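You operate a simulated robot arm through the tools that you are given. There is no shell and no other tool.

Carry out the task below with a simulated two-armed robot. There is one attempt and no reset: what you move stays moved.

## Task
Warm the heater bank to the job card's heat and leave it on.
Fine: shutter and guard shut before you switch on; set the knob to the card; wait till the gauge shows about that.
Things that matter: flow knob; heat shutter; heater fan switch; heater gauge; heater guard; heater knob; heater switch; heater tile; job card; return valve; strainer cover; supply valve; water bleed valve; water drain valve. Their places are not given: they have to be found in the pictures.

The check looks at the end state, three seconds after you hand in, the way a careful person would. Anything else that was tipped, shoved, dropped, spilled or broken makes it a failure.

## Robot
Two 7-joint arms with two-finger grippers on one trunk that stands fixed in place. Base frame: the origin is at the foot of the trunk, x ahead of it, y to its left, z up. Units: cm, degrees, N and s.
The left shoulder is at [4.4, 17, 139.8], the right one opposite. With the tool pointing down near the work surface each hand reaches from about 10 to 66 cm from the base axis, measured 20 degrees to its own side. Payload 2.69 kg a hand.
The TCP of each hand is the grasp point between the finger pads, 2 cm short of the fingertips. In the tool frame z runs along the fingers and y along their closing line. The gripper opens to 10 cm. The gripper's body begins 6.3 cm behind the TCP.
Orientation is that of the tool frame in the base frame, as a unit quaternion [x, y, z, w]. With the fingers straight down and closing along the base's y, the tool's x points along the base's -x, its y along +y and its z along -z.

## Interface
- The arms move only by the tool arm_command. It takes "left_moves", "right_moves" or both (then of equal length, played together; a hand with none holds still); each is one flat list of numbers, 7 for each row, row after row: the shift along the tool's x, y, z in cm, then the turn, a rotation vector about the tool's x, y, z in degrees, then the gripper command, from -1 (fully open) to 1 (shut), values between in proportion. In form: [dx, dy, dz, wx, wy, wz, jaw, dx, dy, dz, wx, wy, wz, jaw, ...]. A call has 1 to 20 rows; each row is the pose to reach, as a shift and turn from the pose commanded when the call began, along the tool's axes at that moment. Each row takes 0.2 s and may step no farther than 5 cm and 8.6 degrees from the row before; otherwise, or with a gripper value out of range, the whole call is refused. Where a pose cannot be reached the arm comes as near as it can. A force on the tool above 60 N (or 10 N above the force at the start of the call, whichever is more), or a blocked arm, ends the call early, and 0.2 s more pass. The fingers move at their own pace (about 10.8 cm/s each) and stop on an object; they squeeze with about 43 N. The grip force told is the motor's: it shows also when the fingers shut on nothing. Time passes only in rows, and 0.2 s behind the last, so rows that repeat a pose let the fingers close. It gives the time, the measured TCP pose, the force on the tool (base axes), the opening and the grip force at its end, in the units of the frame above (readings bear some noise), with the torque about the TCP (base axes, N m) and any sound that the robot's microphone picked up, and new pictures: "views" is both (left out), scene, wrist or none (wrist: the cameras of the hands that moved).
- Cameras (640 x 400 px; columns grow to the right, rows downward): "scene" is now at [17.93, 0.44, 134.22]; the picture's right is [0.12, -0.99, -0.00], its down [-0.04, -0.00, -1.00] and it looks along [0.99, 0.12, -0.04] (base axes); focal length 214 px, centre (320, 200). "left" rides on the left gripper at [7, 1.8, -9.9] in its tool frame; the picture's right is [-0.26, 0.97, 0.00], its down [-0.75, -0.20, -0.63] and it looks along [-0.61, -0.16, 0.78] (tool axes); focal length 230 px, centre (320, 200). "right" rides on the right gripper at [7, -1.8, -9.9] in its tool frame; the picture's right is [0.26, 0.97, 0.00], its down [-0.75, 0.20, -0.63] and it looks along [-0.61, 0.16, 0.78] (tool axes); focal length 230 px, centre (320, 200).
- raise_lower(by): slides the trunk up (or, below 0, down) by that many cm; the arms and the scene camera ride with it, the base frame stays. It gives what a move gives, with no picture.
- aim_head(pan, tilt): turns the head with the scene camera to pan (to the left, within 60 degrees either way) and tilt (down, from -29 to 69), counted from straight ahead of the robot. It gives what a move gives, and a new picture of the scene camera.
- locate(camera, pixels): for up to 12 pixels [column, row] of the newest picture of that camera ("zoom" is the newest enlarged one), the place [x, y, z] in the base frame of the surface seen there, good to about 0.2 cm, but the place of the scene camera against the robot may be out by one fixed shift of up to 1.2 cm in any direction. No time passes.
- enlarge(camera, box): a new picture of the part [left, top, right, bottom] of that camera's present view, enlarged. No time passes.
- sign_off(): hands the job in; it is judged then, once.

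Unless the task says otherwise, let go and move clear before handing in.

The tools are called after "Request:" as a command line: name --argument value ..., lists and objects as JSON in quotes. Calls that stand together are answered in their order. arm_command: Moves the arms, as the interface text tells. Its arguments: {"type":"object","properties":{"left_moves":{"type":"array"},"right_moves":{"type":"array"},"views":{"type":"string","enum":["both","scene","wrist","none"]}},"required":[]} The other tools are called the same way: raise_lower (by) slides the trunk up or down; aim_head (pan, tilt) turns the head that bears the scene camera; locate (camera, pixels) gives the place of the surface under pixels of a picture; enlarge (camera, box) takes an enlarged picture of a part of a camera's view; sign_off () hands the job in.

At the start:

```text
t: 0.0
left_tool_pos: [38.88, 18.74, 161.05]
left_tcp_rot: [0.0, 1.0, 0.0, 0.0]
left_force: [-0.1, -0.3, 0.9]
left_torque: [-0.01, 0.0, -0.03]
left_grip_width: 9.97
left_grasp_force: 0.2
right_tool_pos: [40.31, -15.53, 159.78]
right_tcp_rot: [0.0, 1.0, 0.0, 0.0]
right_force: [0.7, 0.6, 0.4]
right_torque: [-0.01, -0.03, 0.01]
right_grip_width: 9.98
right_grasp_force: 0.0
trunk travel left (down, up): [-62.5, 6.5]
head pan, tilt: [6.6, 1.5]
```

scene: 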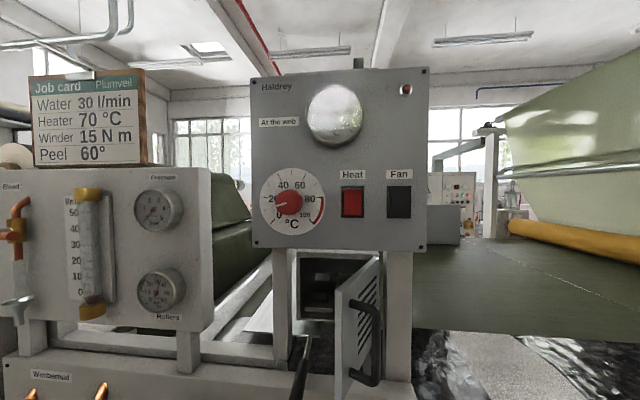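
right: 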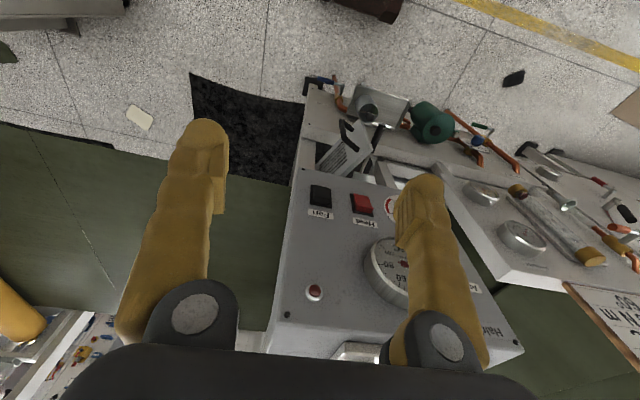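
left: 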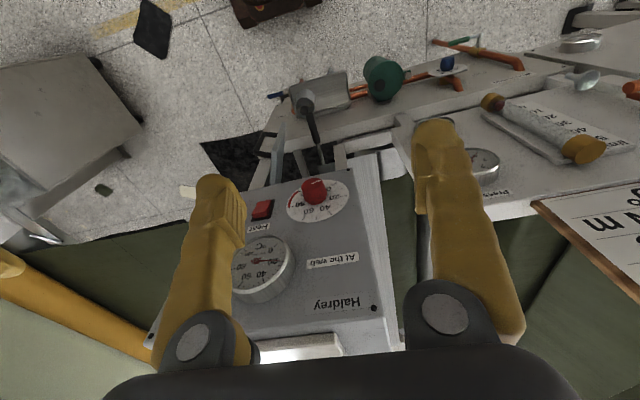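

The scene shows the job card (85,120) reading Heater 70 °C, a panel with gauge (335,115), knob (289,203), red Heat switch (352,202), Fan switch (399,202), and an open guard door (360,330) below. I'll enlarge several regions to see detail.

Request:
enlarge --camera "scene" --box '[240, 60, 440, 260]'

Request:
enlarge --camera "scene" --box '[240, 240, 440, 400]'

Request:
enlarge --camera "scene" --box '[0, 60, 220, 400]'

```text
2.00 times, centred on (340, 160) of scene
```

zoom: 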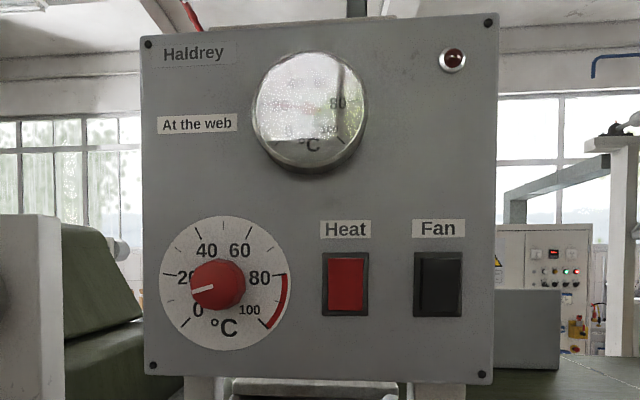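

```text
2.50 times, centred on (340, 320) of scene
```

zoom: 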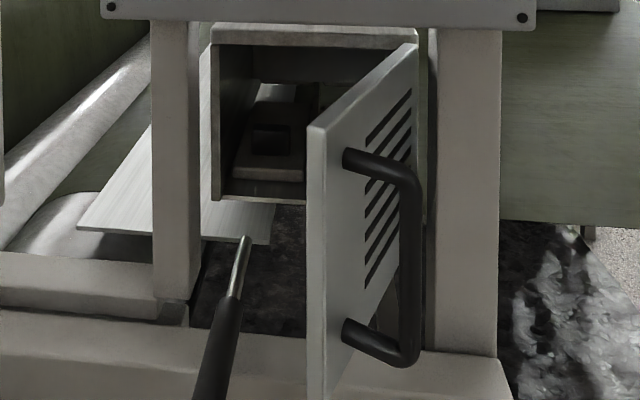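

```text
1.18 times, centred on (110, 230) of scene
```

zoom: 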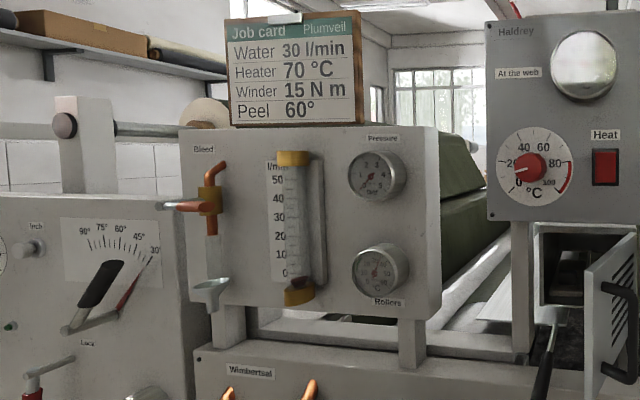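

The gauge is washed out by glare from here and there's something inside the heater box at (345,295), plus a black-handled lever at (300,365). I'll tilt the head down for a better look.

Request:
aim_head --pan 0 --tilt 40

```text
t: 1.1
left_tool_pos: [36.41, 18.89, 161.64]
left_tcp_rot: [0.0, 1.0, 0.001, 0.008]
left_force: [-0.2, 0.1, 0.7]
left_torque: [0.02, 0.02, -0.01]
left_grip_width: 10.0
left_grasp_force: 0.1
right_tool_pos: [37.89, -15.53, 160.51]
right_tcp_rot: [0.0, 1.0, -0.001, 0.009]
right_force: [0.3, -0.3, -0.6]
right_torque: [-0.01, 0.03, 0.01]
right_grip_width: 10.0
right_grasp_force: 0.0
trunk travel left (down, up): [-62.5, 6.5]
head pan, tilt: [0.0, 40.0]
```

scene: 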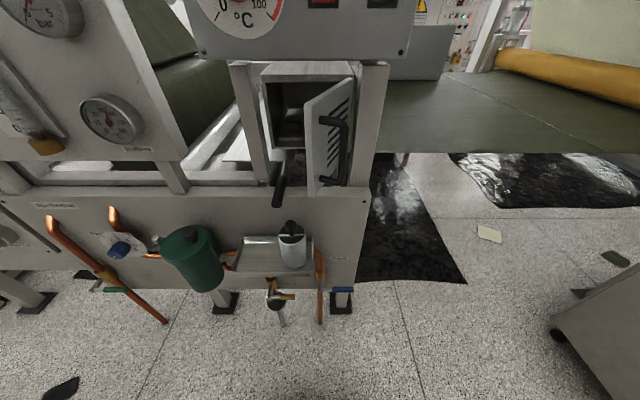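

Request:
enlarge --camera "scene" --box '[220, 50, 400, 220]'

Request:
enlarge --camera "scene" --box '[90, 190, 370, 340]'

Request:
locate --camera "scene" --pixels '[[342, 122], [340, 180], [349, 78], [312, 100], [308, 190], [280, 165], [277, 205], [262, 85], [265, 148], [292, 115], [326, 150], [240, 65]]'

```text
2.35 times, centred on (310, 135) of scene
```

zoom: 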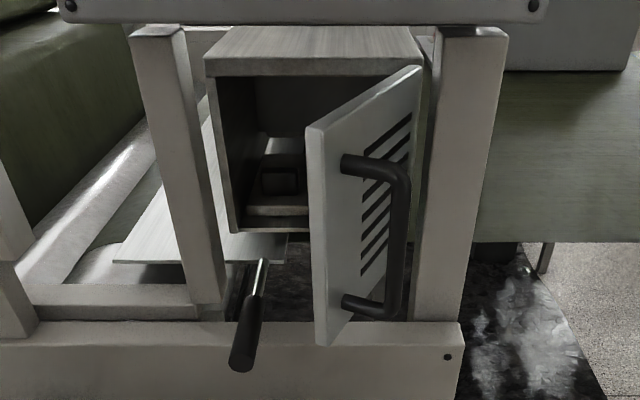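

```text
2.29 times, centred on (230, 265) of scene
```

zoom: 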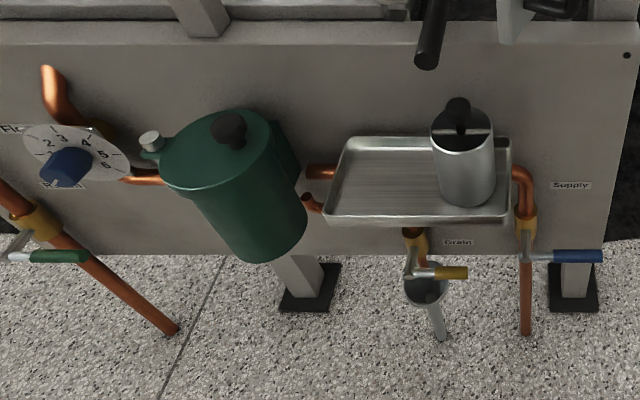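

```text
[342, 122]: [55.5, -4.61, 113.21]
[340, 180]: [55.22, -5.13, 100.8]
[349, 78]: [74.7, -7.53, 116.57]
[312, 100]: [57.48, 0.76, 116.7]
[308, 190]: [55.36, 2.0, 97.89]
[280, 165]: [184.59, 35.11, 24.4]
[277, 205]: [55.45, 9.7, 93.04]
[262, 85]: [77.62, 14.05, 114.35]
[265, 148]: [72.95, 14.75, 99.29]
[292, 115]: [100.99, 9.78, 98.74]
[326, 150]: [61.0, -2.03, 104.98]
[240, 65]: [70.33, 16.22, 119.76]
```

The heater box has an open slatted guard with a black handle (342,150), and a plate sticks out under the box at left (240,150) with a black-handled rod (277,190) — likely the shutter. I'll tilt up to locate the panel's controls.

Request:
aim_head --pan 0 --tilt 10

```text
t: 2.0
left_tool_pos: [36.22, 18.84, 161.64]
left_tcp_rot: [0.0, 1.0, 0.001, 0.009]
left_force: [-0.7, 0.4, -0.4]
left_torque: [-0.02, -0.01, -0.03]
left_grip_width: 9.98
left_grasp_force: 0.1
right_tool_pos: [37.69, -15.36, 160.69]
right_tcp_rot: [0.0, 1.0, -0.001, 0.008]
right_force: [-0.8, 0.4, -0.4]
right_torque: [-0.01, 0.01, 0.0]
right_grip_width: 9.99
right_grasp_force: 0.0
trunk travel left (down, up): [-62.5, 6.5]
head pan, tilt: [0.0, 10.0]
```

scene: 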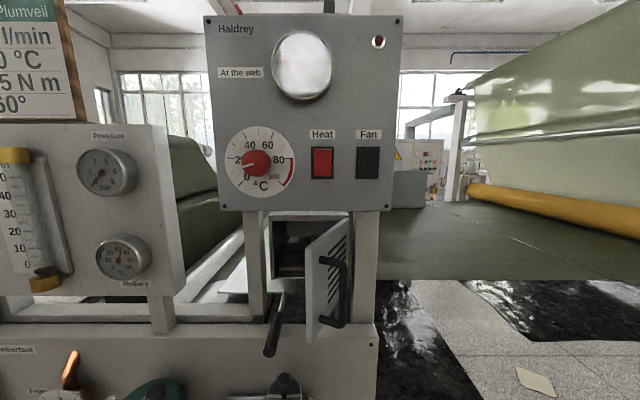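

Request:
locate --camera "scene" --pixels '[[257, 163], [240, 180], [291, 180], [322, 163], [368, 163], [302, 70], [379, 42], [215, 200], [395, 200], [60, 220], [272, 340], [280, 300]]'

Request:
enlarge --camera "scene" --box '[230, 200, 390, 360]'

Request:
enlarge --camera "scene" --box '[200, 110, 400, 210]'

```text
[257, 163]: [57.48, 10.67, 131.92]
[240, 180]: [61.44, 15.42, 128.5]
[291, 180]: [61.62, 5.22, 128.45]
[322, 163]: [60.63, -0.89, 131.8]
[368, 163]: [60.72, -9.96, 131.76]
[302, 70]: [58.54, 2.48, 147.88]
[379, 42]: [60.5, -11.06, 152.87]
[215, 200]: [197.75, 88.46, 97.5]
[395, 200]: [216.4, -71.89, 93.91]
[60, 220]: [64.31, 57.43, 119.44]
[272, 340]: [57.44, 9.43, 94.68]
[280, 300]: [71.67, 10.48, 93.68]
```

```text
2.50 times, centred on (310, 280) of scene
```

zoom: 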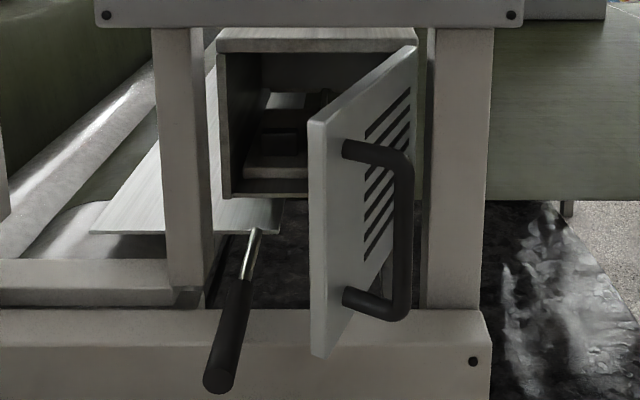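

```text
3.20 times, centred on (300, 160) of scene
```

zoom: 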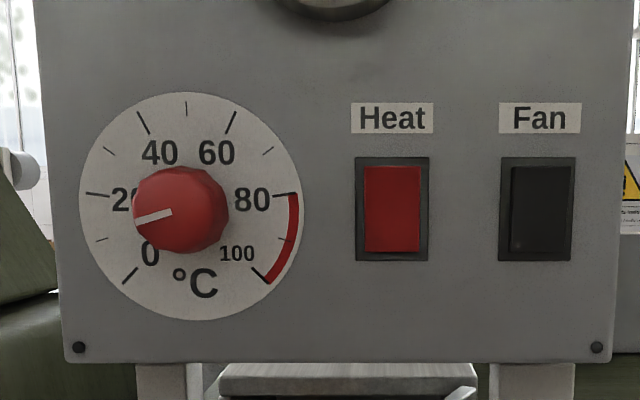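

The panel face is at x≈60.7 with knob at (257,163), switch at (322,163); the shutter rod runs forward at y≈10, z≈94. I'll lower the trunk by 30 cm for a level view of the heater box.

Request:
raise_lower --by -30

Request:
aim_head --pan 0 --tilt 0

```text
t: 5.0
left_tool_pos: [36.36, 18.77, 131.72]
left_tcp_rot: [0.0, 1.0, 0.001, 0.008]
left_force: [-0.7, 0.6, -0.1]
left_torque: [0.03, 0.02, 0.03]
left_grip_width: 10.01
left_grasp_force: 0.1
right_tool_pos: [37.68, -15.44, 130.66]
right_tcp_rot: [0.0, 1.0, -0.001, 0.009]
right_force: [-0.1, -0.3, 0.2]
right_torque: [0.0, 0.0, 0.03]
right_grip_width: 9.99
right_grasp_force: 0.1
trunk travel left (down, up): [-32.5, 36.5]
head pan, tilt: [0.0, 10.0]
```

```text
t: 5.7
left_tool_pos: [36.3, 18.92, 131.67]
left_tcp_rot: [0.0, 1.0, 0.0, 0.008]
left_force: [-0.7, 0.0, -0.4]
left_torque: [0.0, 0.01, 0.0]
left_grip_width: 10.01
left_grasp_force: 0.1
right_tool_pos: [37.83, -15.38, 130.46]
right_tcp_rot: [0.0, 1.0, -0.002, 0.009]
right_force: [-0.1, -0.2, 0.0]
right_torque: [0.01, -0.01, 0.03]
right_grip_width: 10.02
right_grasp_force: 0.1
trunk travel left (down, up): [-32.5, 36.5]
head pan, tilt: [0.0, 0.0]
```

scene: 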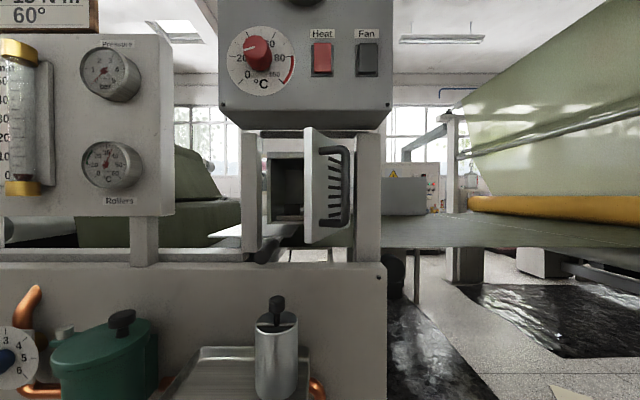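

The view is now level with the box; I'll enlarge the heater area and locate the shutter rod and guard parts.

Request:
enlarge --camera "scene" --box '[200, 110, 400, 290]'

Request:
locate --camera "scene" --pixels '[[347, 185], [347, 155], [347, 222], [306, 180], [338, 180], [265, 250], [283, 239], [225, 235], [240, 225], [290, 215], [250, 180], [368, 190]]'

```text
2.22 times, centred on (300, 200) of scene
```

zoom: 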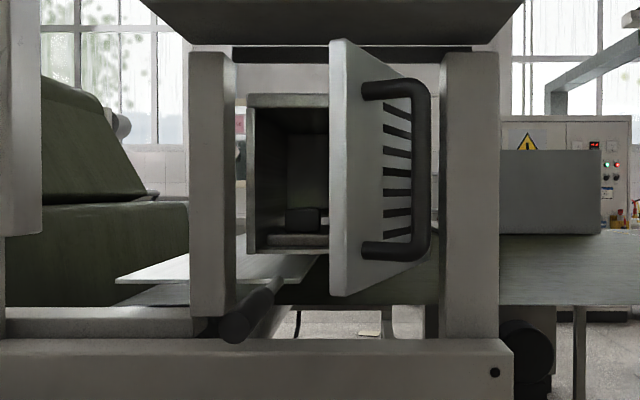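

```text
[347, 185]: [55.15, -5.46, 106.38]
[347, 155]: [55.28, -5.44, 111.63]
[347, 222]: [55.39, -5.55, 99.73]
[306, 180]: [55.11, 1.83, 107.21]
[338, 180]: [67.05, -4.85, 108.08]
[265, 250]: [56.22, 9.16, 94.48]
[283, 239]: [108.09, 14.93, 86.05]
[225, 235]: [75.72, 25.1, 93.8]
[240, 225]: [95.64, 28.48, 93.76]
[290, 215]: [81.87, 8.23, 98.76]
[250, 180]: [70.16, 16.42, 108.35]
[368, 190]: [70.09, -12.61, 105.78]
```

The plate (225,235) is at z≈93.8 spanning y≈9–25 just left of the box, with the rod at y≈9.2; the guard's free edge is at (55,1.8) and its handle at (55,-5.5). I'll zoom into the box interior and the shutter.

Request:
enlarge --camera "scene" --box '[250, 140, 320, 240]'

Request:
enlarge --camera "scene" --box '[200, 215, 320, 280]'

Request:
enlarge --camera "scene" --box '[220, 10, 390, 110]'

```text
4.00 times, centred on (285, 190) of scene
```

zoom: 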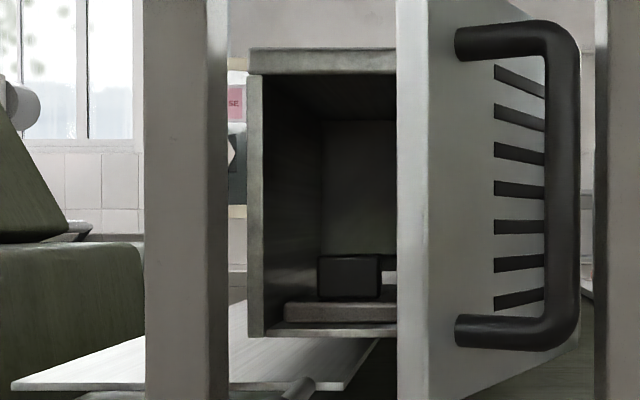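

```text
5.33 times, centred on (260, 248) of scene
```

zoom: 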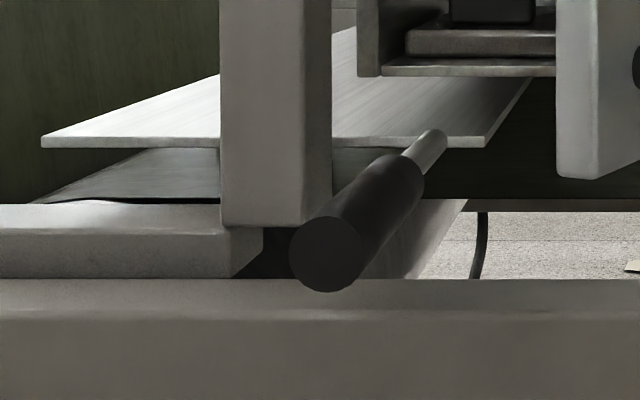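

```text
3.76 times, centred on (305, 60) of scene
```

zoom: 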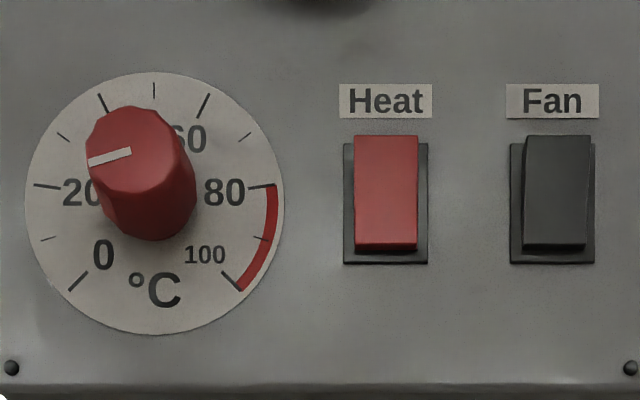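

The shutter plate lies under the box and slides sideways with the rod near its right end; the box holds the tile. I'll measure the rocker tilt and knob dimensions on this panel zoom.

Request:
locate --camera "zoom" --pixels '[[386, 145], [386, 190], [386, 235], [555, 145], [555, 190], [555, 235], [135, 115], [125, 150], [130, 185], [90, 150], [172, 150], [450, 300]]'

```text
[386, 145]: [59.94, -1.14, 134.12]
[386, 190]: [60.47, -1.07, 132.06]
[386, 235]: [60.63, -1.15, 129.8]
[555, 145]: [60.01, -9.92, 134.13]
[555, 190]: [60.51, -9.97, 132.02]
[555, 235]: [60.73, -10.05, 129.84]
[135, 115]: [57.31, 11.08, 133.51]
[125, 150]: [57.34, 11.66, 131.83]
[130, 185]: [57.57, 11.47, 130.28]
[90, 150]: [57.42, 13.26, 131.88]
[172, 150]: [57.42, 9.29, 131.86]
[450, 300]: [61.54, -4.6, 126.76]
```

The rockers' tops stick out (x≈59.9 vs 60.7 at bottom), so Heat is off and is switched on by pressing its top; the knob is centred near (57.4, 11.3, 131.9). I'll first bring the right hand round to point forward, in front of the guard handle.

Request:
arm_command --right_moves '[-0.8, 0.9, 2.2, 0, -8.2, 0, -1, -1.6, 1.8, 4.4, 0, -16.4, 0, -1, -2.4, 2.7, 6.6, 0, -24.6, 0, -1, -3.2, 3.6, 8.8, 0, -32.8, 0, -1, -4.0, 4.5, 11.0, 0, -41, 0, -1, -4.8, 5.4, 13.2, 0, -49.2, 0, -1, -5.6, 6.3, 15.4, 0, -57.4, 0, -1, -6.4, 7.2, 17.6, 0, -65.6, 0, -1, -7.2, 8.1, 19.8, 0, -73.8, 0, -1, -8.0, 9.0, 22.0, 0, -82, 0, -1, -8.8, 9.9, 24.2, 0, -90, 0, -1, -8.8, 9.9, 24.2, 0, -90, 0, -1]' --views "both"

```text
t: 8.3
left_tool_pos: [36.13, 18.75, 131.69]
left_tcp_rot: [0.0, 1.0, 0.001, 0.009]
left_force: [-0.2, -0.6, 0.0]
left_torque: [0.0, 0.0, -0.03]
left_grip_width: 10.01
left_grasp_force: 0.0
right_tool_pos: [46.89, -5.55, 106.25]
right_tcp_rot: [-0.001, 0.701, 0.0, 0.713]
right_force: [-0.4, 0.6, -0.5]
right_torque: [-0.02, -0.04, -0.01]
right_grip_width: 10.0
right_grasp_force: 0.0
trunk travel left (down, up): [-32.5, 36.5]
head pan, tilt: [0.0, 0.0]
```

scene: 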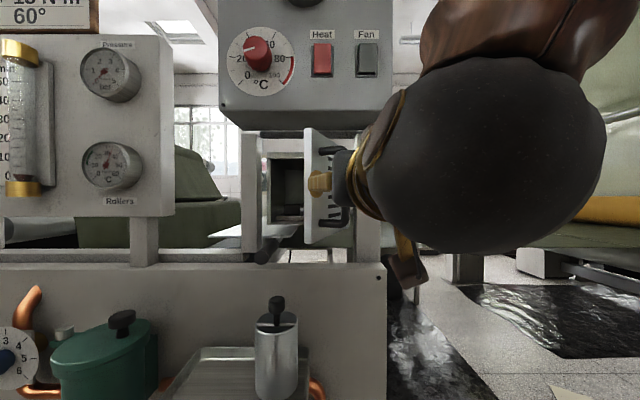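
right: 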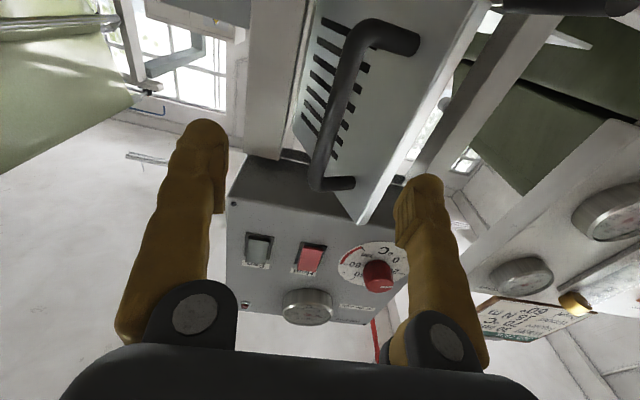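

The right hand now points forward; its camera shows the handle bar from (385,35) to (325,175). I'll locate bar points in both cameras to calibrate.

Request:
locate --camera "right" --pixels '[[350, 70], [338, 110], [326, 150], [405, 42], [345, 182], [372, 215], [478, 20], [375, 270], [315, 247], [307, 267]]'

Request:
locate --camera "scene" --pixels '[[306, 140], [258, 48], [322, 48], [322, 70], [318, 180]]'

```text
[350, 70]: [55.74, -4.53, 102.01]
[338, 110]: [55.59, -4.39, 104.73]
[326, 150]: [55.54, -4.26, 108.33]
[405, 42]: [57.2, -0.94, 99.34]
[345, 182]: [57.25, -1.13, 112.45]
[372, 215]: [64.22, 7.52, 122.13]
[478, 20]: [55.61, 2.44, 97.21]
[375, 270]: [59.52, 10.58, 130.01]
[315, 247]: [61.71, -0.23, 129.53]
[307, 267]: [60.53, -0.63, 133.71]
```

```text
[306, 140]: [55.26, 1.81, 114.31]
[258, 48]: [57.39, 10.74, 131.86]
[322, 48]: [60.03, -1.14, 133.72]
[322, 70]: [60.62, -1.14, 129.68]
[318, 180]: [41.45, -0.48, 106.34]
```

Wrist camera puts the bar at about (55.6,-4.4) front surface (scene camera reads ~0.4/0.7 cm short in x/y). I'll narrow the right gripper to 4.5 cm, go forward around the bar and close.

Request:
arm_command --right_moves '[0, 1.25, 0, 0, 0, 0, 0.1, 0, 1.25, 0, 0, 0, 0, 0.1, 0, 1.25, 3, 0, 0, 0, 0.1, 0, 1.25, 6, 0, 0, 0, 0.1, 0, 1.25, 9, 0, 0, 0, 0.1, 0, 1.25, 9.7, 0, 0, 0, 0.1, 0, 1.25, 9.7, 0, 0, 0, 0.1]' --views "both"

```text
t: 9.9
left_tool_pos: [36.25, 18.93, 131.69]
left_tcp_rot: [-0.001, 1.0, 0.001, 0.008]
left_force: [0.8, -0.4, 0.2]
left_torque: [0.03, -0.01, 0.01]
left_grip_width: 9.99
left_grasp_force: 0.0
right_tool_pos: [56.89, -4.36, 106.62]
right_tcp_rot: [-0.001, 0.7, -0.001, 0.714]
right_force: [0.0, -0.1, 0.8]
right_torque: [-0.01, 0.03, 0.0]
right_grip_width: 4.51
right_grasp_force: 0.1
trunk travel left (down, up): [-32.5, 36.5]
head pan, tilt: [0.0, 0.0]
```

scene: 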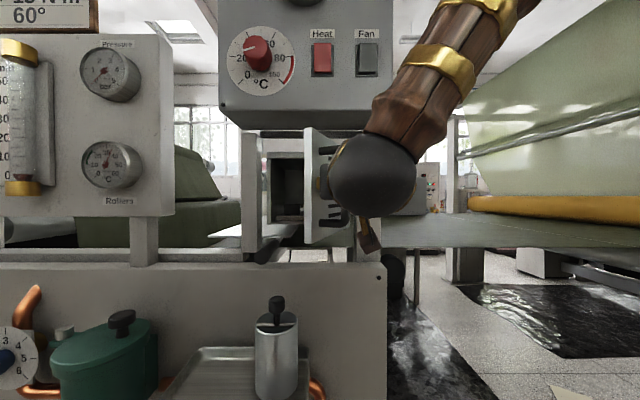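
right: 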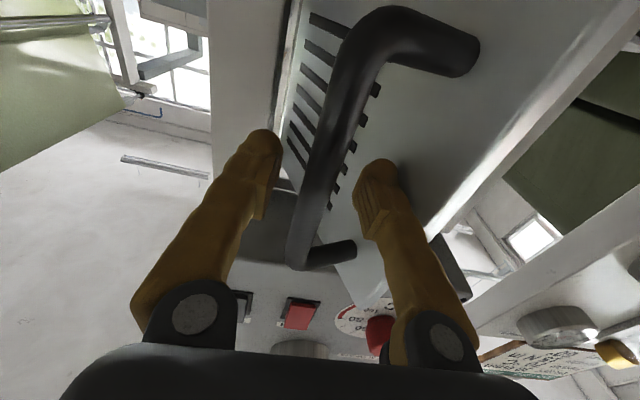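

The bar at (318,180) sits between the right fingers. I'll close the grip on it.

Request:
arm_command --right_moves '[0, 0, 0, 0, 0, 0, 1, 0, 0, 0, 0, 0, 0, 1, 0, 0, 0, 0, 0, 0, 1]' --views "wrist"

```text
t: 10.7
left_tool_pos: [36.32, 18.83, 131.68]
left_tcp_rot: [-0.001, 1.0, 0.001, 0.009]
left_force: [0.7, -0.1, -0.5]
left_torque: [-0.01, 0.0, -0.02]
left_grip_width: 10.0
left_grasp_force: 0.0
right_tool_pos: [56.71, -4.3, 106.56]
right_tcp_rot: [0.0, 0.7, -0.002, 0.714]
right_force: [3.1, -0.7, 1.4]
right_torque: [-0.23, 0.04, -0.03]
right_grip_width: 0.6
right_grasp_force: 34.8
trunk travel left (down, up): [-32.5, 36.5]
head pan, tilt: [0.0, 0.0]
```

right: 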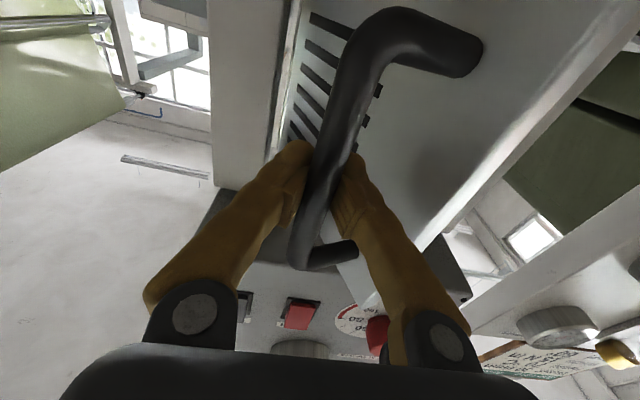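

The grip holds on the bar (34.8 N). I'll pull the guard round its hinge arc (hinge about (75,-7)) in a first short segment and watch the forces.

Request:
arm_command --right_moves '[0, 1.03, 0.18, 0, 0, 0, 1, 0, 2.07, 0.4, 0, 0, 0, 1, 0, 3.1, 0.7, 0, 0, 0, 1, 0.02, 4.08, 1.03, 0, 0, 0, 1, 0.03, 5.05, 1.45, 0, 0, 0, 1, 0.04, 6.01, 1.89, 0, 0, 0, 1, 0.04, 6.01, 1.89, 0, 0, 0, 1]' --views "both"

```text
t: 12.3
left_tool_pos: [36.6, 18.65, 131.64]
left_tcp_rot: [0.0, 1.0, 0.002, 0.007]
left_force: [0.0, 0.0, 0.4]
left_torque: [-0.02, 0.0, -0.04]
left_grip_width: 10.01
left_grasp_force: 0.0
right_tool_pos: [58.85, 1.36, 106.55]
right_tcp_rot: [0.002, 0.701, -0.002, 0.713]
right_force: [25.5, -14.4, 5.4]
right_torque: [-0.24, 0.11, -0.02]
right_grip_width: 0.61
right_grasp_force: 34.2
trunk travel left (down, up): [-32.5, 36.5]
head pan, tilt: [0.0, 0.0]
```

scene: 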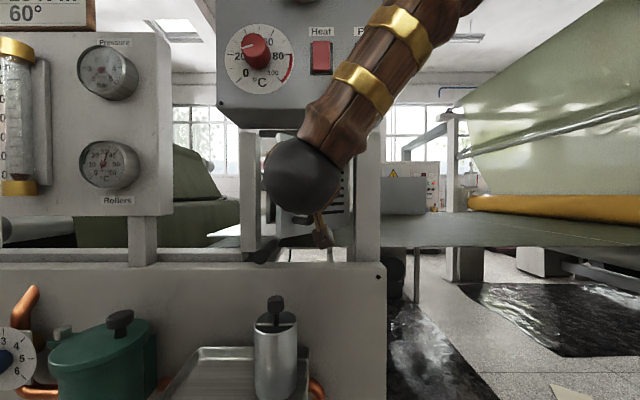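
right: 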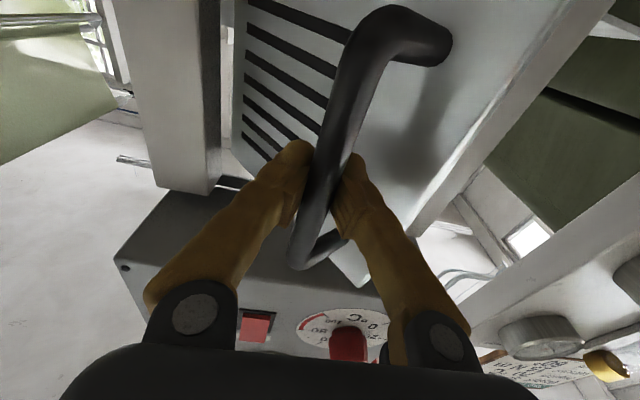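

The force (25.5,-14.4) points toward the hinge, so the true hinge is nearer (74.9,-8); I'll correct the arc and continue part way.

Request:
arm_command --right_moves '[0, -0.2, 0.25, 0, 0, 0, 1, 0, 0.5, 0.8, 0, 0, 0, 1, 0.02, 1.37, 1.39, 0, 0, 0, 1, 0.03, 2.2, 2.03, 0, 0, 0, 1, 0.04, 2.99, 2.73, 0, 0, 0, 1, 0.05, 3.74, 3.47, 0, 0, 0, 1, 0.07, 4.45, 4.25, 0, 0, 0, 1, 0.07, 4.45, 4.25, 0, 0, 0, 1]' --views "none"

```text
t: 14.1
left_tool_pos: [36.33, 18.73, 131.61]
left_tcp_rot: [0.0, 1.0, 0.001, 0.008]
left_force: [-0.1, 0.1, 0.2]
left_torque: [0.01, 0.0, -0.01]
left_grip_width: 10.01
left_grasp_force: 0.0
right_tool_pos: [62.78, 6.08, 106.48]
right_tcp_rot: [0.0, 0.702, -0.001, 0.712]
right_force: [4.0, -4.4, 2.8]
right_torque: [-0.07, 0.18, -0.01]
right_grip_width: 0.58
right_grasp_force: 32.9
trunk travel left (down, up): [-32.5, 36.5]
head pan, tilt: [0.0, 0.0]
```

Forces dropped to about 6 N, so the arc is right. I'll continue to nearly shut.

Request:
arm_command --right_moves '[0.01, 0.65, 0.82, 0, 0, 0, 1, 0.02, 1.25, 1.68, 0, 0, 0, 1, 0.03, 1.8, 2.56, 0, 0, 0, 1, 0.05, 2.3, 3.48, 0, 0, 0, 1, 0.07, 2.75, 4.42, 0, 0, 0, 1, 0.08, 3.15, 5.4, 0, 0, 0, 1, 0.08, 3.15, 5.4, 0, 0, 0, 1]' --views "both"

```text
t: 15.7
left_tool_pos: [35.49, 18.75, 131.84]
left_tcp_rot: [0.0, 1.0, 0.0, 0.012]
left_force: [1.0, 0.9, 0.0]
left_torque: [-0.03, 0.03, -0.01]
left_grip_width: 9.99
left_grasp_force: 0.0
right_tool_pos: [68.7, 6.91, 107.78]
right_tcp_rot: [0.024, 0.701, -0.004, 0.713]
right_force: [-38.8, 3.4, -12.9]
right_torque: [-0.64, 2.14, -5.55]
right_grip_width: 0.01
right_grasp_force: 29.7
trunk travel left (down, up): [-32.5, 36.5]
head pan, tilt: [0.0, 0.0]
```

scene: 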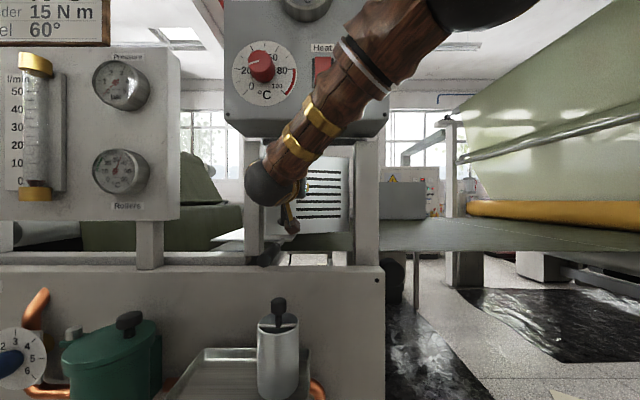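
right: 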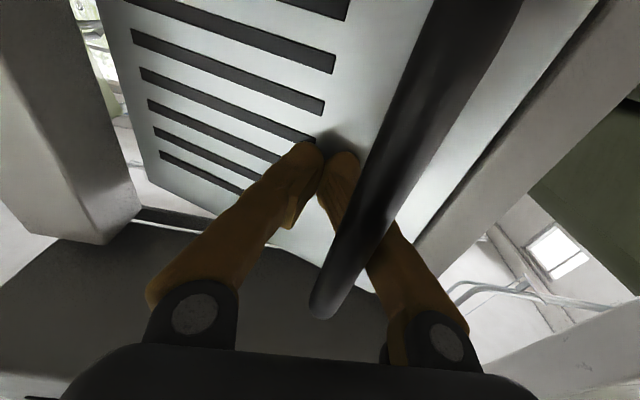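

The bar slipped from the grip and the closed fingertips now press the nearly shut door (-39 N) just right of the bar. I'll back straight out to see where the guard stands.

Request:
arm_command --right_moves '[0, -1.5, -1, 0, 0, 0, 1, 0, -2.4, -3, 0, 0, 0, 1, 0, -2.4, -6, 0, 0, 0, 1, 0, -2.4, -9, 0, 0, 0, 1, 0, -2.4, -12, 0, 0, 0, 1, 0, -2.4, -12, 0, 0, 0, 1]' --views "both"

```text
t: 16.9
left_tool_pos: [34.7, 18.31, 132.3]
left_tcp_rot: [0.001, 1.0, 0.003, 0.015]
left_force: [-2.0, -0.7, 0.6]
left_torque: [0.06, -0.09, -0.01]
left_grip_width: 10.04
left_grasp_force: 0.0
right_tool_pos: [58.07, 0.72, 102.98]
right_tcp_rot: [0.062, 0.734, -0.022, 0.676]
right_force: [44.1, -23.0, -20.8]
right_torque: [-0.78, 0.06, 0.04]
right_grip_width: 0.96
right_grasp_force: 38.5
trunk travel left (down, up): [-32.5, 36.5]
head pan, tilt: [0.0, 0.0]
stopped in row 6 (right hand): the force on the tool passed its limit at 106 N (the readings are from after the stop); the commanded pose is now the measured one
```

scene: 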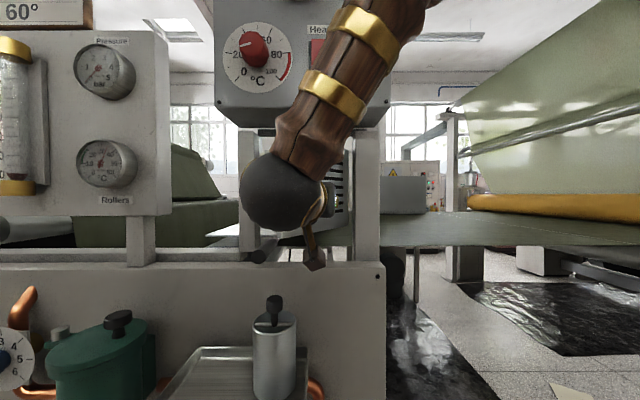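
right: 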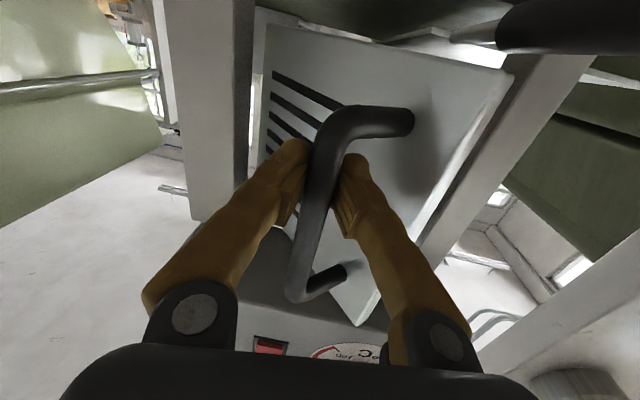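

The readings show the bar is again between the fingers (0.96 cm, 44 N pull), so the retreat dragged the guard back part-way; the bar had slid toward the palm. I'll open the jaw a little and withdraw straight back.

Request:
arm_command --right_moves '[0, 0, 0, 0, 0, 0, 0.1, 0, 0, 0, 0, 0, 0, 0.1, 0, 0, 0, 0, 0, 0, 0.1]' --views "wrist"

```text
t: 17.7
left_tool_pos: [34.32, 18.65, 132.25]
left_tcp_rot: [0.001, 1.0, 0.001, 0.016]
left_force: [-0.6, 0.9, 0.3]
left_torque: [0.0, 0.02, 0.0]
left_grip_width: 9.97
left_grasp_force: 0.0
right_tool_pos: [57.6, 1.72, 103.66]
right_tcp_rot: [0.058, 0.73, -0.016, 0.681]
right_force: [-0.1, 0.6, 0.0]
right_torque: [-0.02, -0.05, 0.0]
right_grip_width: 4.5
right_grasp_force: 0.0
trunk travel left (down, up): [-32.5, 36.5]
head pan, tilt: [0.0, 0.0]
```

right: 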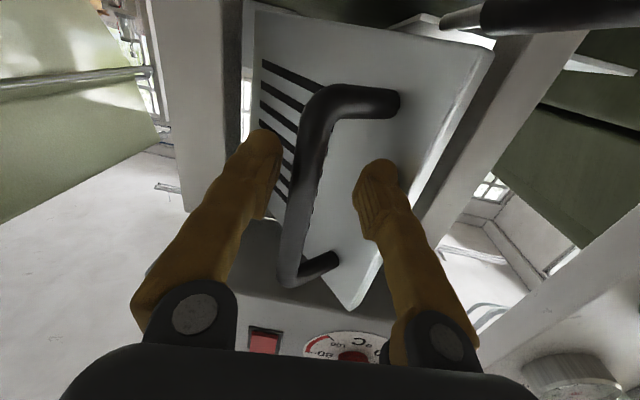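

The grip is released with zero force. I'll locate the door edge, bar and shutter rod in the right wrist view to work out the geometry.

Request:
locate --camera "right" --pixels '[[488, 48], [350, 308], [252, 8], [320, 100], [298, 180], [285, 260], [520, 15], [460, 22], [600, 15], [430, 25], [180, 150], [510, 100]]'

Request:
enlarge --camera "right" --box '[240, 0, 640, 200]'

```text
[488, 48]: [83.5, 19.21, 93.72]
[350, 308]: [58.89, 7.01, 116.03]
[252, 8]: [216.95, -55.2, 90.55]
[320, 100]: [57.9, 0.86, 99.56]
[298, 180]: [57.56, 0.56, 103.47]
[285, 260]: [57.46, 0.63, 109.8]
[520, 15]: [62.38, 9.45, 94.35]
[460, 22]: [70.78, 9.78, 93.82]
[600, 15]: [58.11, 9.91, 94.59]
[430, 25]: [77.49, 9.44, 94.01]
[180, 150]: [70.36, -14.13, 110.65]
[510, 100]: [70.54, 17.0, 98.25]
```

```text
1.60 times, centred on (440, 100) of right
```

zoom: 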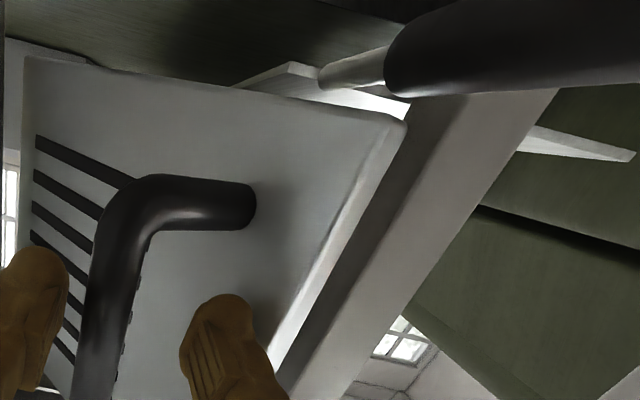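

Door free edge is now near (58.9,7.0), bar near (58.1,0.7), so the guard is ~47° open. Plan: back out, yaw the hand ~46° left so it faces the door squarely, then push with the fingertips on the door face with the bar loosely caged between the fingers.

Request:
arm_command --right_moves '[0, 0, -3, 0, 0, 0, 0.1, 0, 0, -6, 0, 0, 0, 0.1, 0, 0, -8, 0, 0, 0, 0.1, -0.35, -1.04, -7.49, -7.41, -0.34, -0.69, 0.1, -0.69, -2.07, -6.98, -14.8, -0.68, -1.38, 0.1, -1.04, -3.11, -6.47, -22.2, -1.02, -2.07, 0.1, -1.39, -4.14, -5.96, -29.6, -1.36, -2.76, 0.1, -1.73, -5.18, -5.44, -37.0, -1.7, -3.45, 0.1, -2.08, -6.22, -4.93, -44.4, -2.04, -4.14, 0.1, -2.43, -7.25, -4.42, -51.9, -2.4, -4.85, 0.1, -2.43, -7.25, -4.42, -51.9, -2.4, -4.85, 0.1]' --views "both"

```text
t: 20.1
left_tool_pos: [34.31, 18.81, 132.15]
left_tcp_rot: [0.0, 1.0, 0.001, 0.016]
left_force: [-0.4, 0.6, 0.2]
left_torque: [0.04, -0.02, 0.01]
left_grip_width: 10.02
left_grasp_force: 0.1
right_tool_pos: [50.7, -0.36, 104.75]
right_tcp_rot: [-0.088, 0.716, 0.108, 0.684]
right_force: [-0.8, 0.1, 1.0]
right_torque: [0.0, 0.0, -0.02]
right_grip_width: 4.51
right_grasp_force: 0.1
right hand out of reach, approached as far as the arm can: row 6, 7, 8, 9, 10, 11
trunk travel left (down, up): [-32.5, 36.5]
head pan, tilt: [0.0, 0.0]
```

scene: 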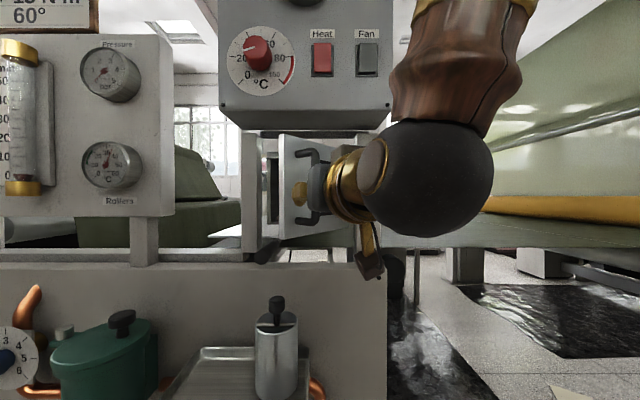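
right: 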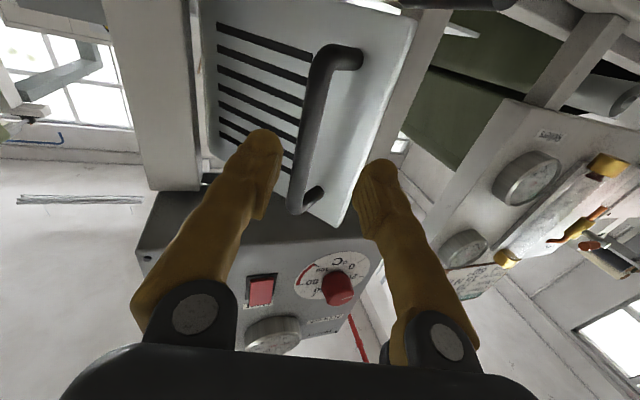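

The wrist can't yaw that far (it reached only ~16°), so I'll change method: push the bar from its right side with closed fingers pointing straight ahead. First a small test turn to learn which pose now counts as commanded.

Request:
arm_command --right_moves '[0, 0, 0, 8, 0, 0, 0.1, 0, 0, 0, 8, 0, 0, 0.1]' --views "none"

```text
t: 20.7
left_tool_pos: [34.22, 18.91, 132.27]
left_tcp_rot: [0.0, 1.0, 0.001, 0.016]
left_force: [0.2, -0.7, -0.1]
left_torque: [0.0, 0.01, 0.01]
left_grip_width: 10.01
left_grasp_force: 0.0
right_tool_pos: [50.8, -0.43, 104.74]
right_tcp_rot: [-0.04, 0.722, 0.058, 0.688]
right_force: [-0.4, 0.0, 0.6]
right_torque: [0.02, 0.0, 0.0]
right_grip_width: 4.5
right_grasp_force: 0.0
trunk travel left (down, up): [-32.5, 36.5]
head pan, tilt: [0.0, 0.0]
```

The commanded pose follows the measured one, good. I'll straighten the hand, shift it right of the bar line and shut the fingers.

Request:
arm_command --right_moves '[-0.6, -1.4, 0.6, 4, -1.4, -0.7, 1, -1.2, -2.75, 1.275, 7.94, -2.75, -1.46, 1, -1.2, -2.75, 1.275, 7.94, -2.75, -1.46, 1, -1.2, -2.75, 1.275, 7.94, -2.75, -1.46, 1]' --views "both"

```text
t: 21.7
left_tool_pos: [34.34, 18.85, 132.31]
left_tcp_rot: [0.0, 1.0, 0.001, 0.015]
left_force: [-0.5, -0.1, 0.2]
left_torque: [-0.03, -0.02, -0.04]
left_grip_width: 10.01
left_grasp_force: 0.1
right_tool_pos: [52.48, -3.03, 105.87]
right_tcp_rot: [0.0, 0.707, 0.0, 0.707]
right_force: [-0.1, 0.2, -0.6]
right_torque: [-0.02, 0.0, 0.01]
right_grip_width: 0.02
right_grasp_force: 30.2
trunk travel left (down, up): [-32.5, 36.5]
head pan, tilt: [0.0, 0.0]
```

scene: 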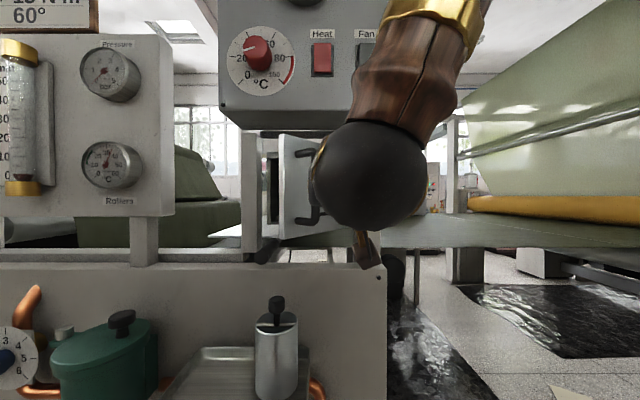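
right: 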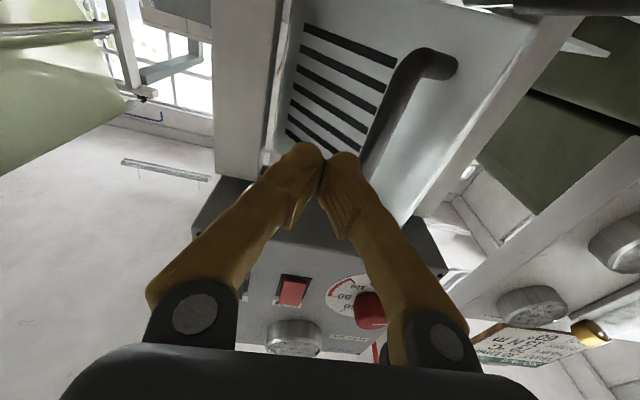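

Fingers are shut and the bar (400,90) lies left of them. I'll measure the bar and door edge from here.

Request:
locate --camera "right" --pixels '[[408, 75], [393, 105], [375, 150], [530, 10], [410, 215], [450, 120], [340, 100]]'

```text
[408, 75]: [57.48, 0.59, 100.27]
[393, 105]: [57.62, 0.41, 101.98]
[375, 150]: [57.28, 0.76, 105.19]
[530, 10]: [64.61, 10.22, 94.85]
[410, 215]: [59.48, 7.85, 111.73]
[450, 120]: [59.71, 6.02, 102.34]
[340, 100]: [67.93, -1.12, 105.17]
```

The bar centre is near (58.0,0.8). I'll slide the shut fingers in beside its right side and sweep it along the closing arc part way.

Request:
arm_command --right_moves '[0, 0, 3, 0, 0, 0, 1, 0, 1.1, 6.7, 0, 0, 0, 1, 0, 1.8, 6.7, 0, 0, 0, 1, 0, 2.8, 7.3, 0, 0, 0, 1, 0, 3.7, 8.0, 0, 0, 0, 1, 0, 4.6, 8.7, 0, 0, 0, 1, 0, 5.4, 9.5, 0, 0, 0, 1, 0, 6.2, 10.4, 0, 0, 0, 1, 0, 6.9, 11.4, 0, 0, 0, 1, 0, 7.6, 12.4, 0, 0, 0, 1, 0, 8.2, 13.4, 0, 0, 0, 1, 0, 8.2, 13.4, 0, 0, 0, 1]' --views "both"

```text
t: 24.3
left_tool_pos: [34.24, 18.88, 132.22]
left_tcp_rot: [0.0, 1.0, 0.001, 0.016]
left_force: [0.0, -0.5, 0.4]
left_torque: [-0.01, -0.02, 0.0]
left_grip_width: 10.01
left_grasp_force: 0.1
right_tool_pos: [66.1, 5.04, 105.85]
right_tcp_rot: [-0.001, 0.707, 0.0, 0.707]
right_force: [-0.4, -0.2, -0.1]
right_torque: [0.03, 0.01, 0.0]
right_grip_width: 0.01
right_grasp_force: 29.6
trunk travel left (down, up): [-32.5, 36.5]
head pan, tilt: [0.0, 0.0]
```

scene: 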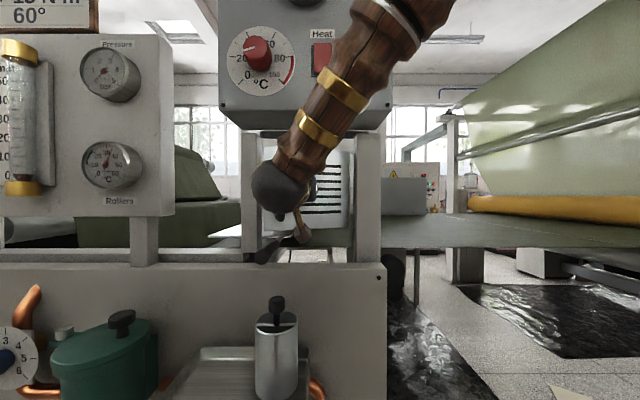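
right: 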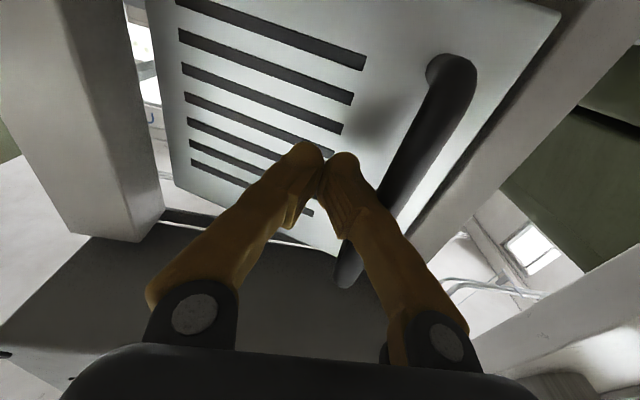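

The door followed with almost no force. I'll continue the sweep toward fully shut.

Request:
arm_command --right_moves '[0, 0.6, 1.1, 0, 0, 0, 1, 0, 1.1, 2.2, 0, 0, 0, 1, 0, 1.5, 3.3, 0, 0, 0, 1, 0, 1.8, 4.3, 0, 0, 0, 1, 0, 2.1, 5.4, 0, 0, 0, 1, 0, 2.3, 6.4, 0, 0, 0, 1, 0, 2.3, 6.4, 0, 0, 0, 1]' --views "both"

```text
t: 26.1
left_tool_pos: [31.62, 18.84, 133.09]
left_tcp_rot: [0.0, 1.0, 0.003, 0.027]
left_force: [-0.8, -0.2, 0.4]
left_torque: [0.0, -0.11, 0.0]
left_grip_width: 9.99
left_grasp_force: 0.0
right_tool_pos: [71.83, 4.51, 107.76]
right_tcp_rot: [0.023, 0.701, -0.01, 0.713]
right_force: [-0.2, 0.5, 0.5]
right_torque: [0.01, 0.03, -0.03]
right_grip_width: 0.02
right_grasp_force: 30.3
trunk travel left (down, up): [-32.5, 36.5]
head pan, tilt: [0.0, 0.0]
stopped in row 7 (right hand): the arm was blocked; the commanded pose is now the measured one
```

scene: 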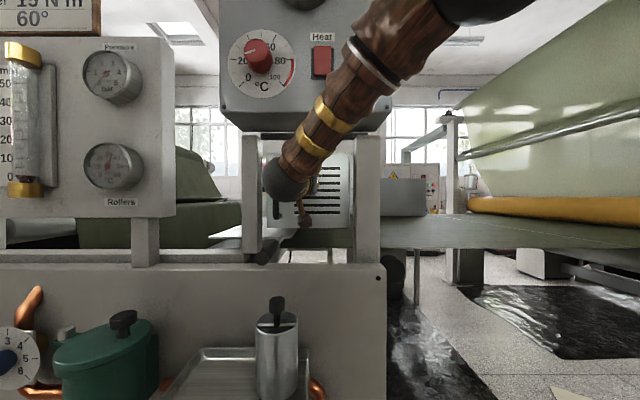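
right: 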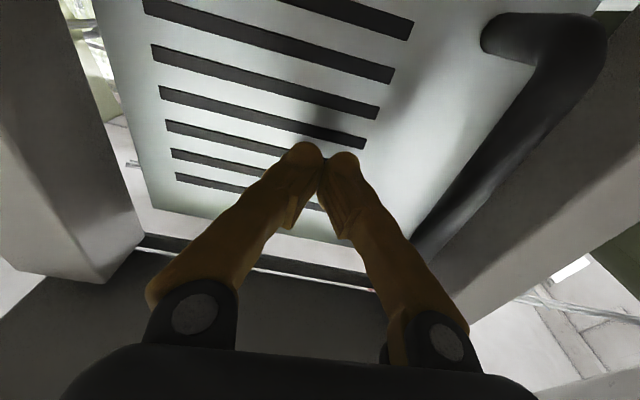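

The arm reported blocked with no residual force — the left finger base seems against the bar with the guard at or near shut. I'll measure the door face to get its angle.

Request:
locate --camera "right" --pixels '[[130, 60], [150, 190], [280, 60], [430, 60], [440, 120], [420, 200], [340, 90], [580, 40], [500, 140], [435, 235], [600, 130], [60, 200]]'

Request:
enlarge --camera "scene" --box '[230, 120, 390, 270]'

```text
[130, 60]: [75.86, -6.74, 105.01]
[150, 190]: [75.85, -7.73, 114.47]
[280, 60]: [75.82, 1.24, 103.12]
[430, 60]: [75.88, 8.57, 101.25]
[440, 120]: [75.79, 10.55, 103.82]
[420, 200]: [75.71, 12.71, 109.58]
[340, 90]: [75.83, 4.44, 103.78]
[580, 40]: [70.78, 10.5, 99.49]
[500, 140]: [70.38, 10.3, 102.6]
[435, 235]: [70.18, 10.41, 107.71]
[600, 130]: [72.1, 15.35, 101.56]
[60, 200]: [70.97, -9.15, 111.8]
```

```text
2.67 times, centred on (310, 195) of scene
```

zoom: 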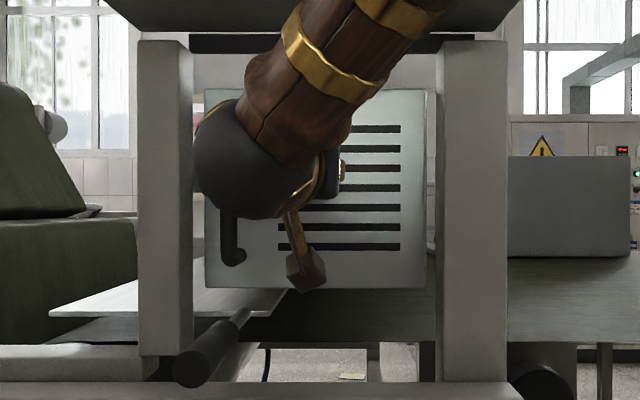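

The door face reads x≈75.8 all the way from y=-7.7 to 12.7, so the guard is fully shut. I'll ease the right hand off to the right and withdraw it.

Request:
arm_command --right_moves '[0, -0.8, -0.5, 0, 0, 0, 1, 0, -1.2, -3, 0, 0, 0, 1, 0, -1.5, -6, 0, 0, 0, 1, 0, -2.5, -10, 0, 0, 0, 1, 0, -4, -14, 0, 0, 0, 1, 0, -6, -18, 0, 0, 0, 1, 0, -9, -21, 0, 0, 0, 1, 0, -12, -23, 0, 0, 0, 1, 0, -14, -24, 0, 0, 0, 1]' --views "both"

```text
t: 27.2
left_tool_pos: [30.97, 18.93, 132.06]
left_tcp_rot: [0.0, 1.0, 0.002, 0.009]
left_force: [0.1, 0.1, 0.2]
left_torque: [0.03, -0.03, 0.02]
left_grip_width: 9.99
left_grasp_force: 0.0
right_tool_pos: [57.8, -0.03, 94.63]
right_tcp_rot: [0.041, 0.779, -0.019, 0.625]
right_force: [-0.2, -0.1, -0.3]
right_torque: [0.04, -0.01, -0.03]
right_grip_width: 0.0
right_grasp_force: 29.4
trunk travel left (down, up): [-32.5, 36.5]
head pan, tilt: [0.0, 0.0]
stopped in row 5 (right hand): the arm was blocked; the commanded pose is now the measured one
```

scene: 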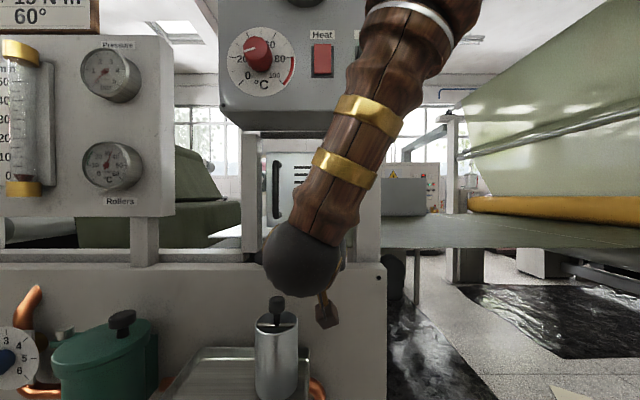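
right: 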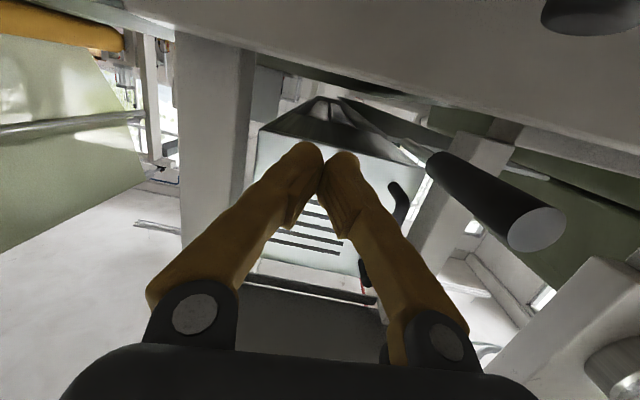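

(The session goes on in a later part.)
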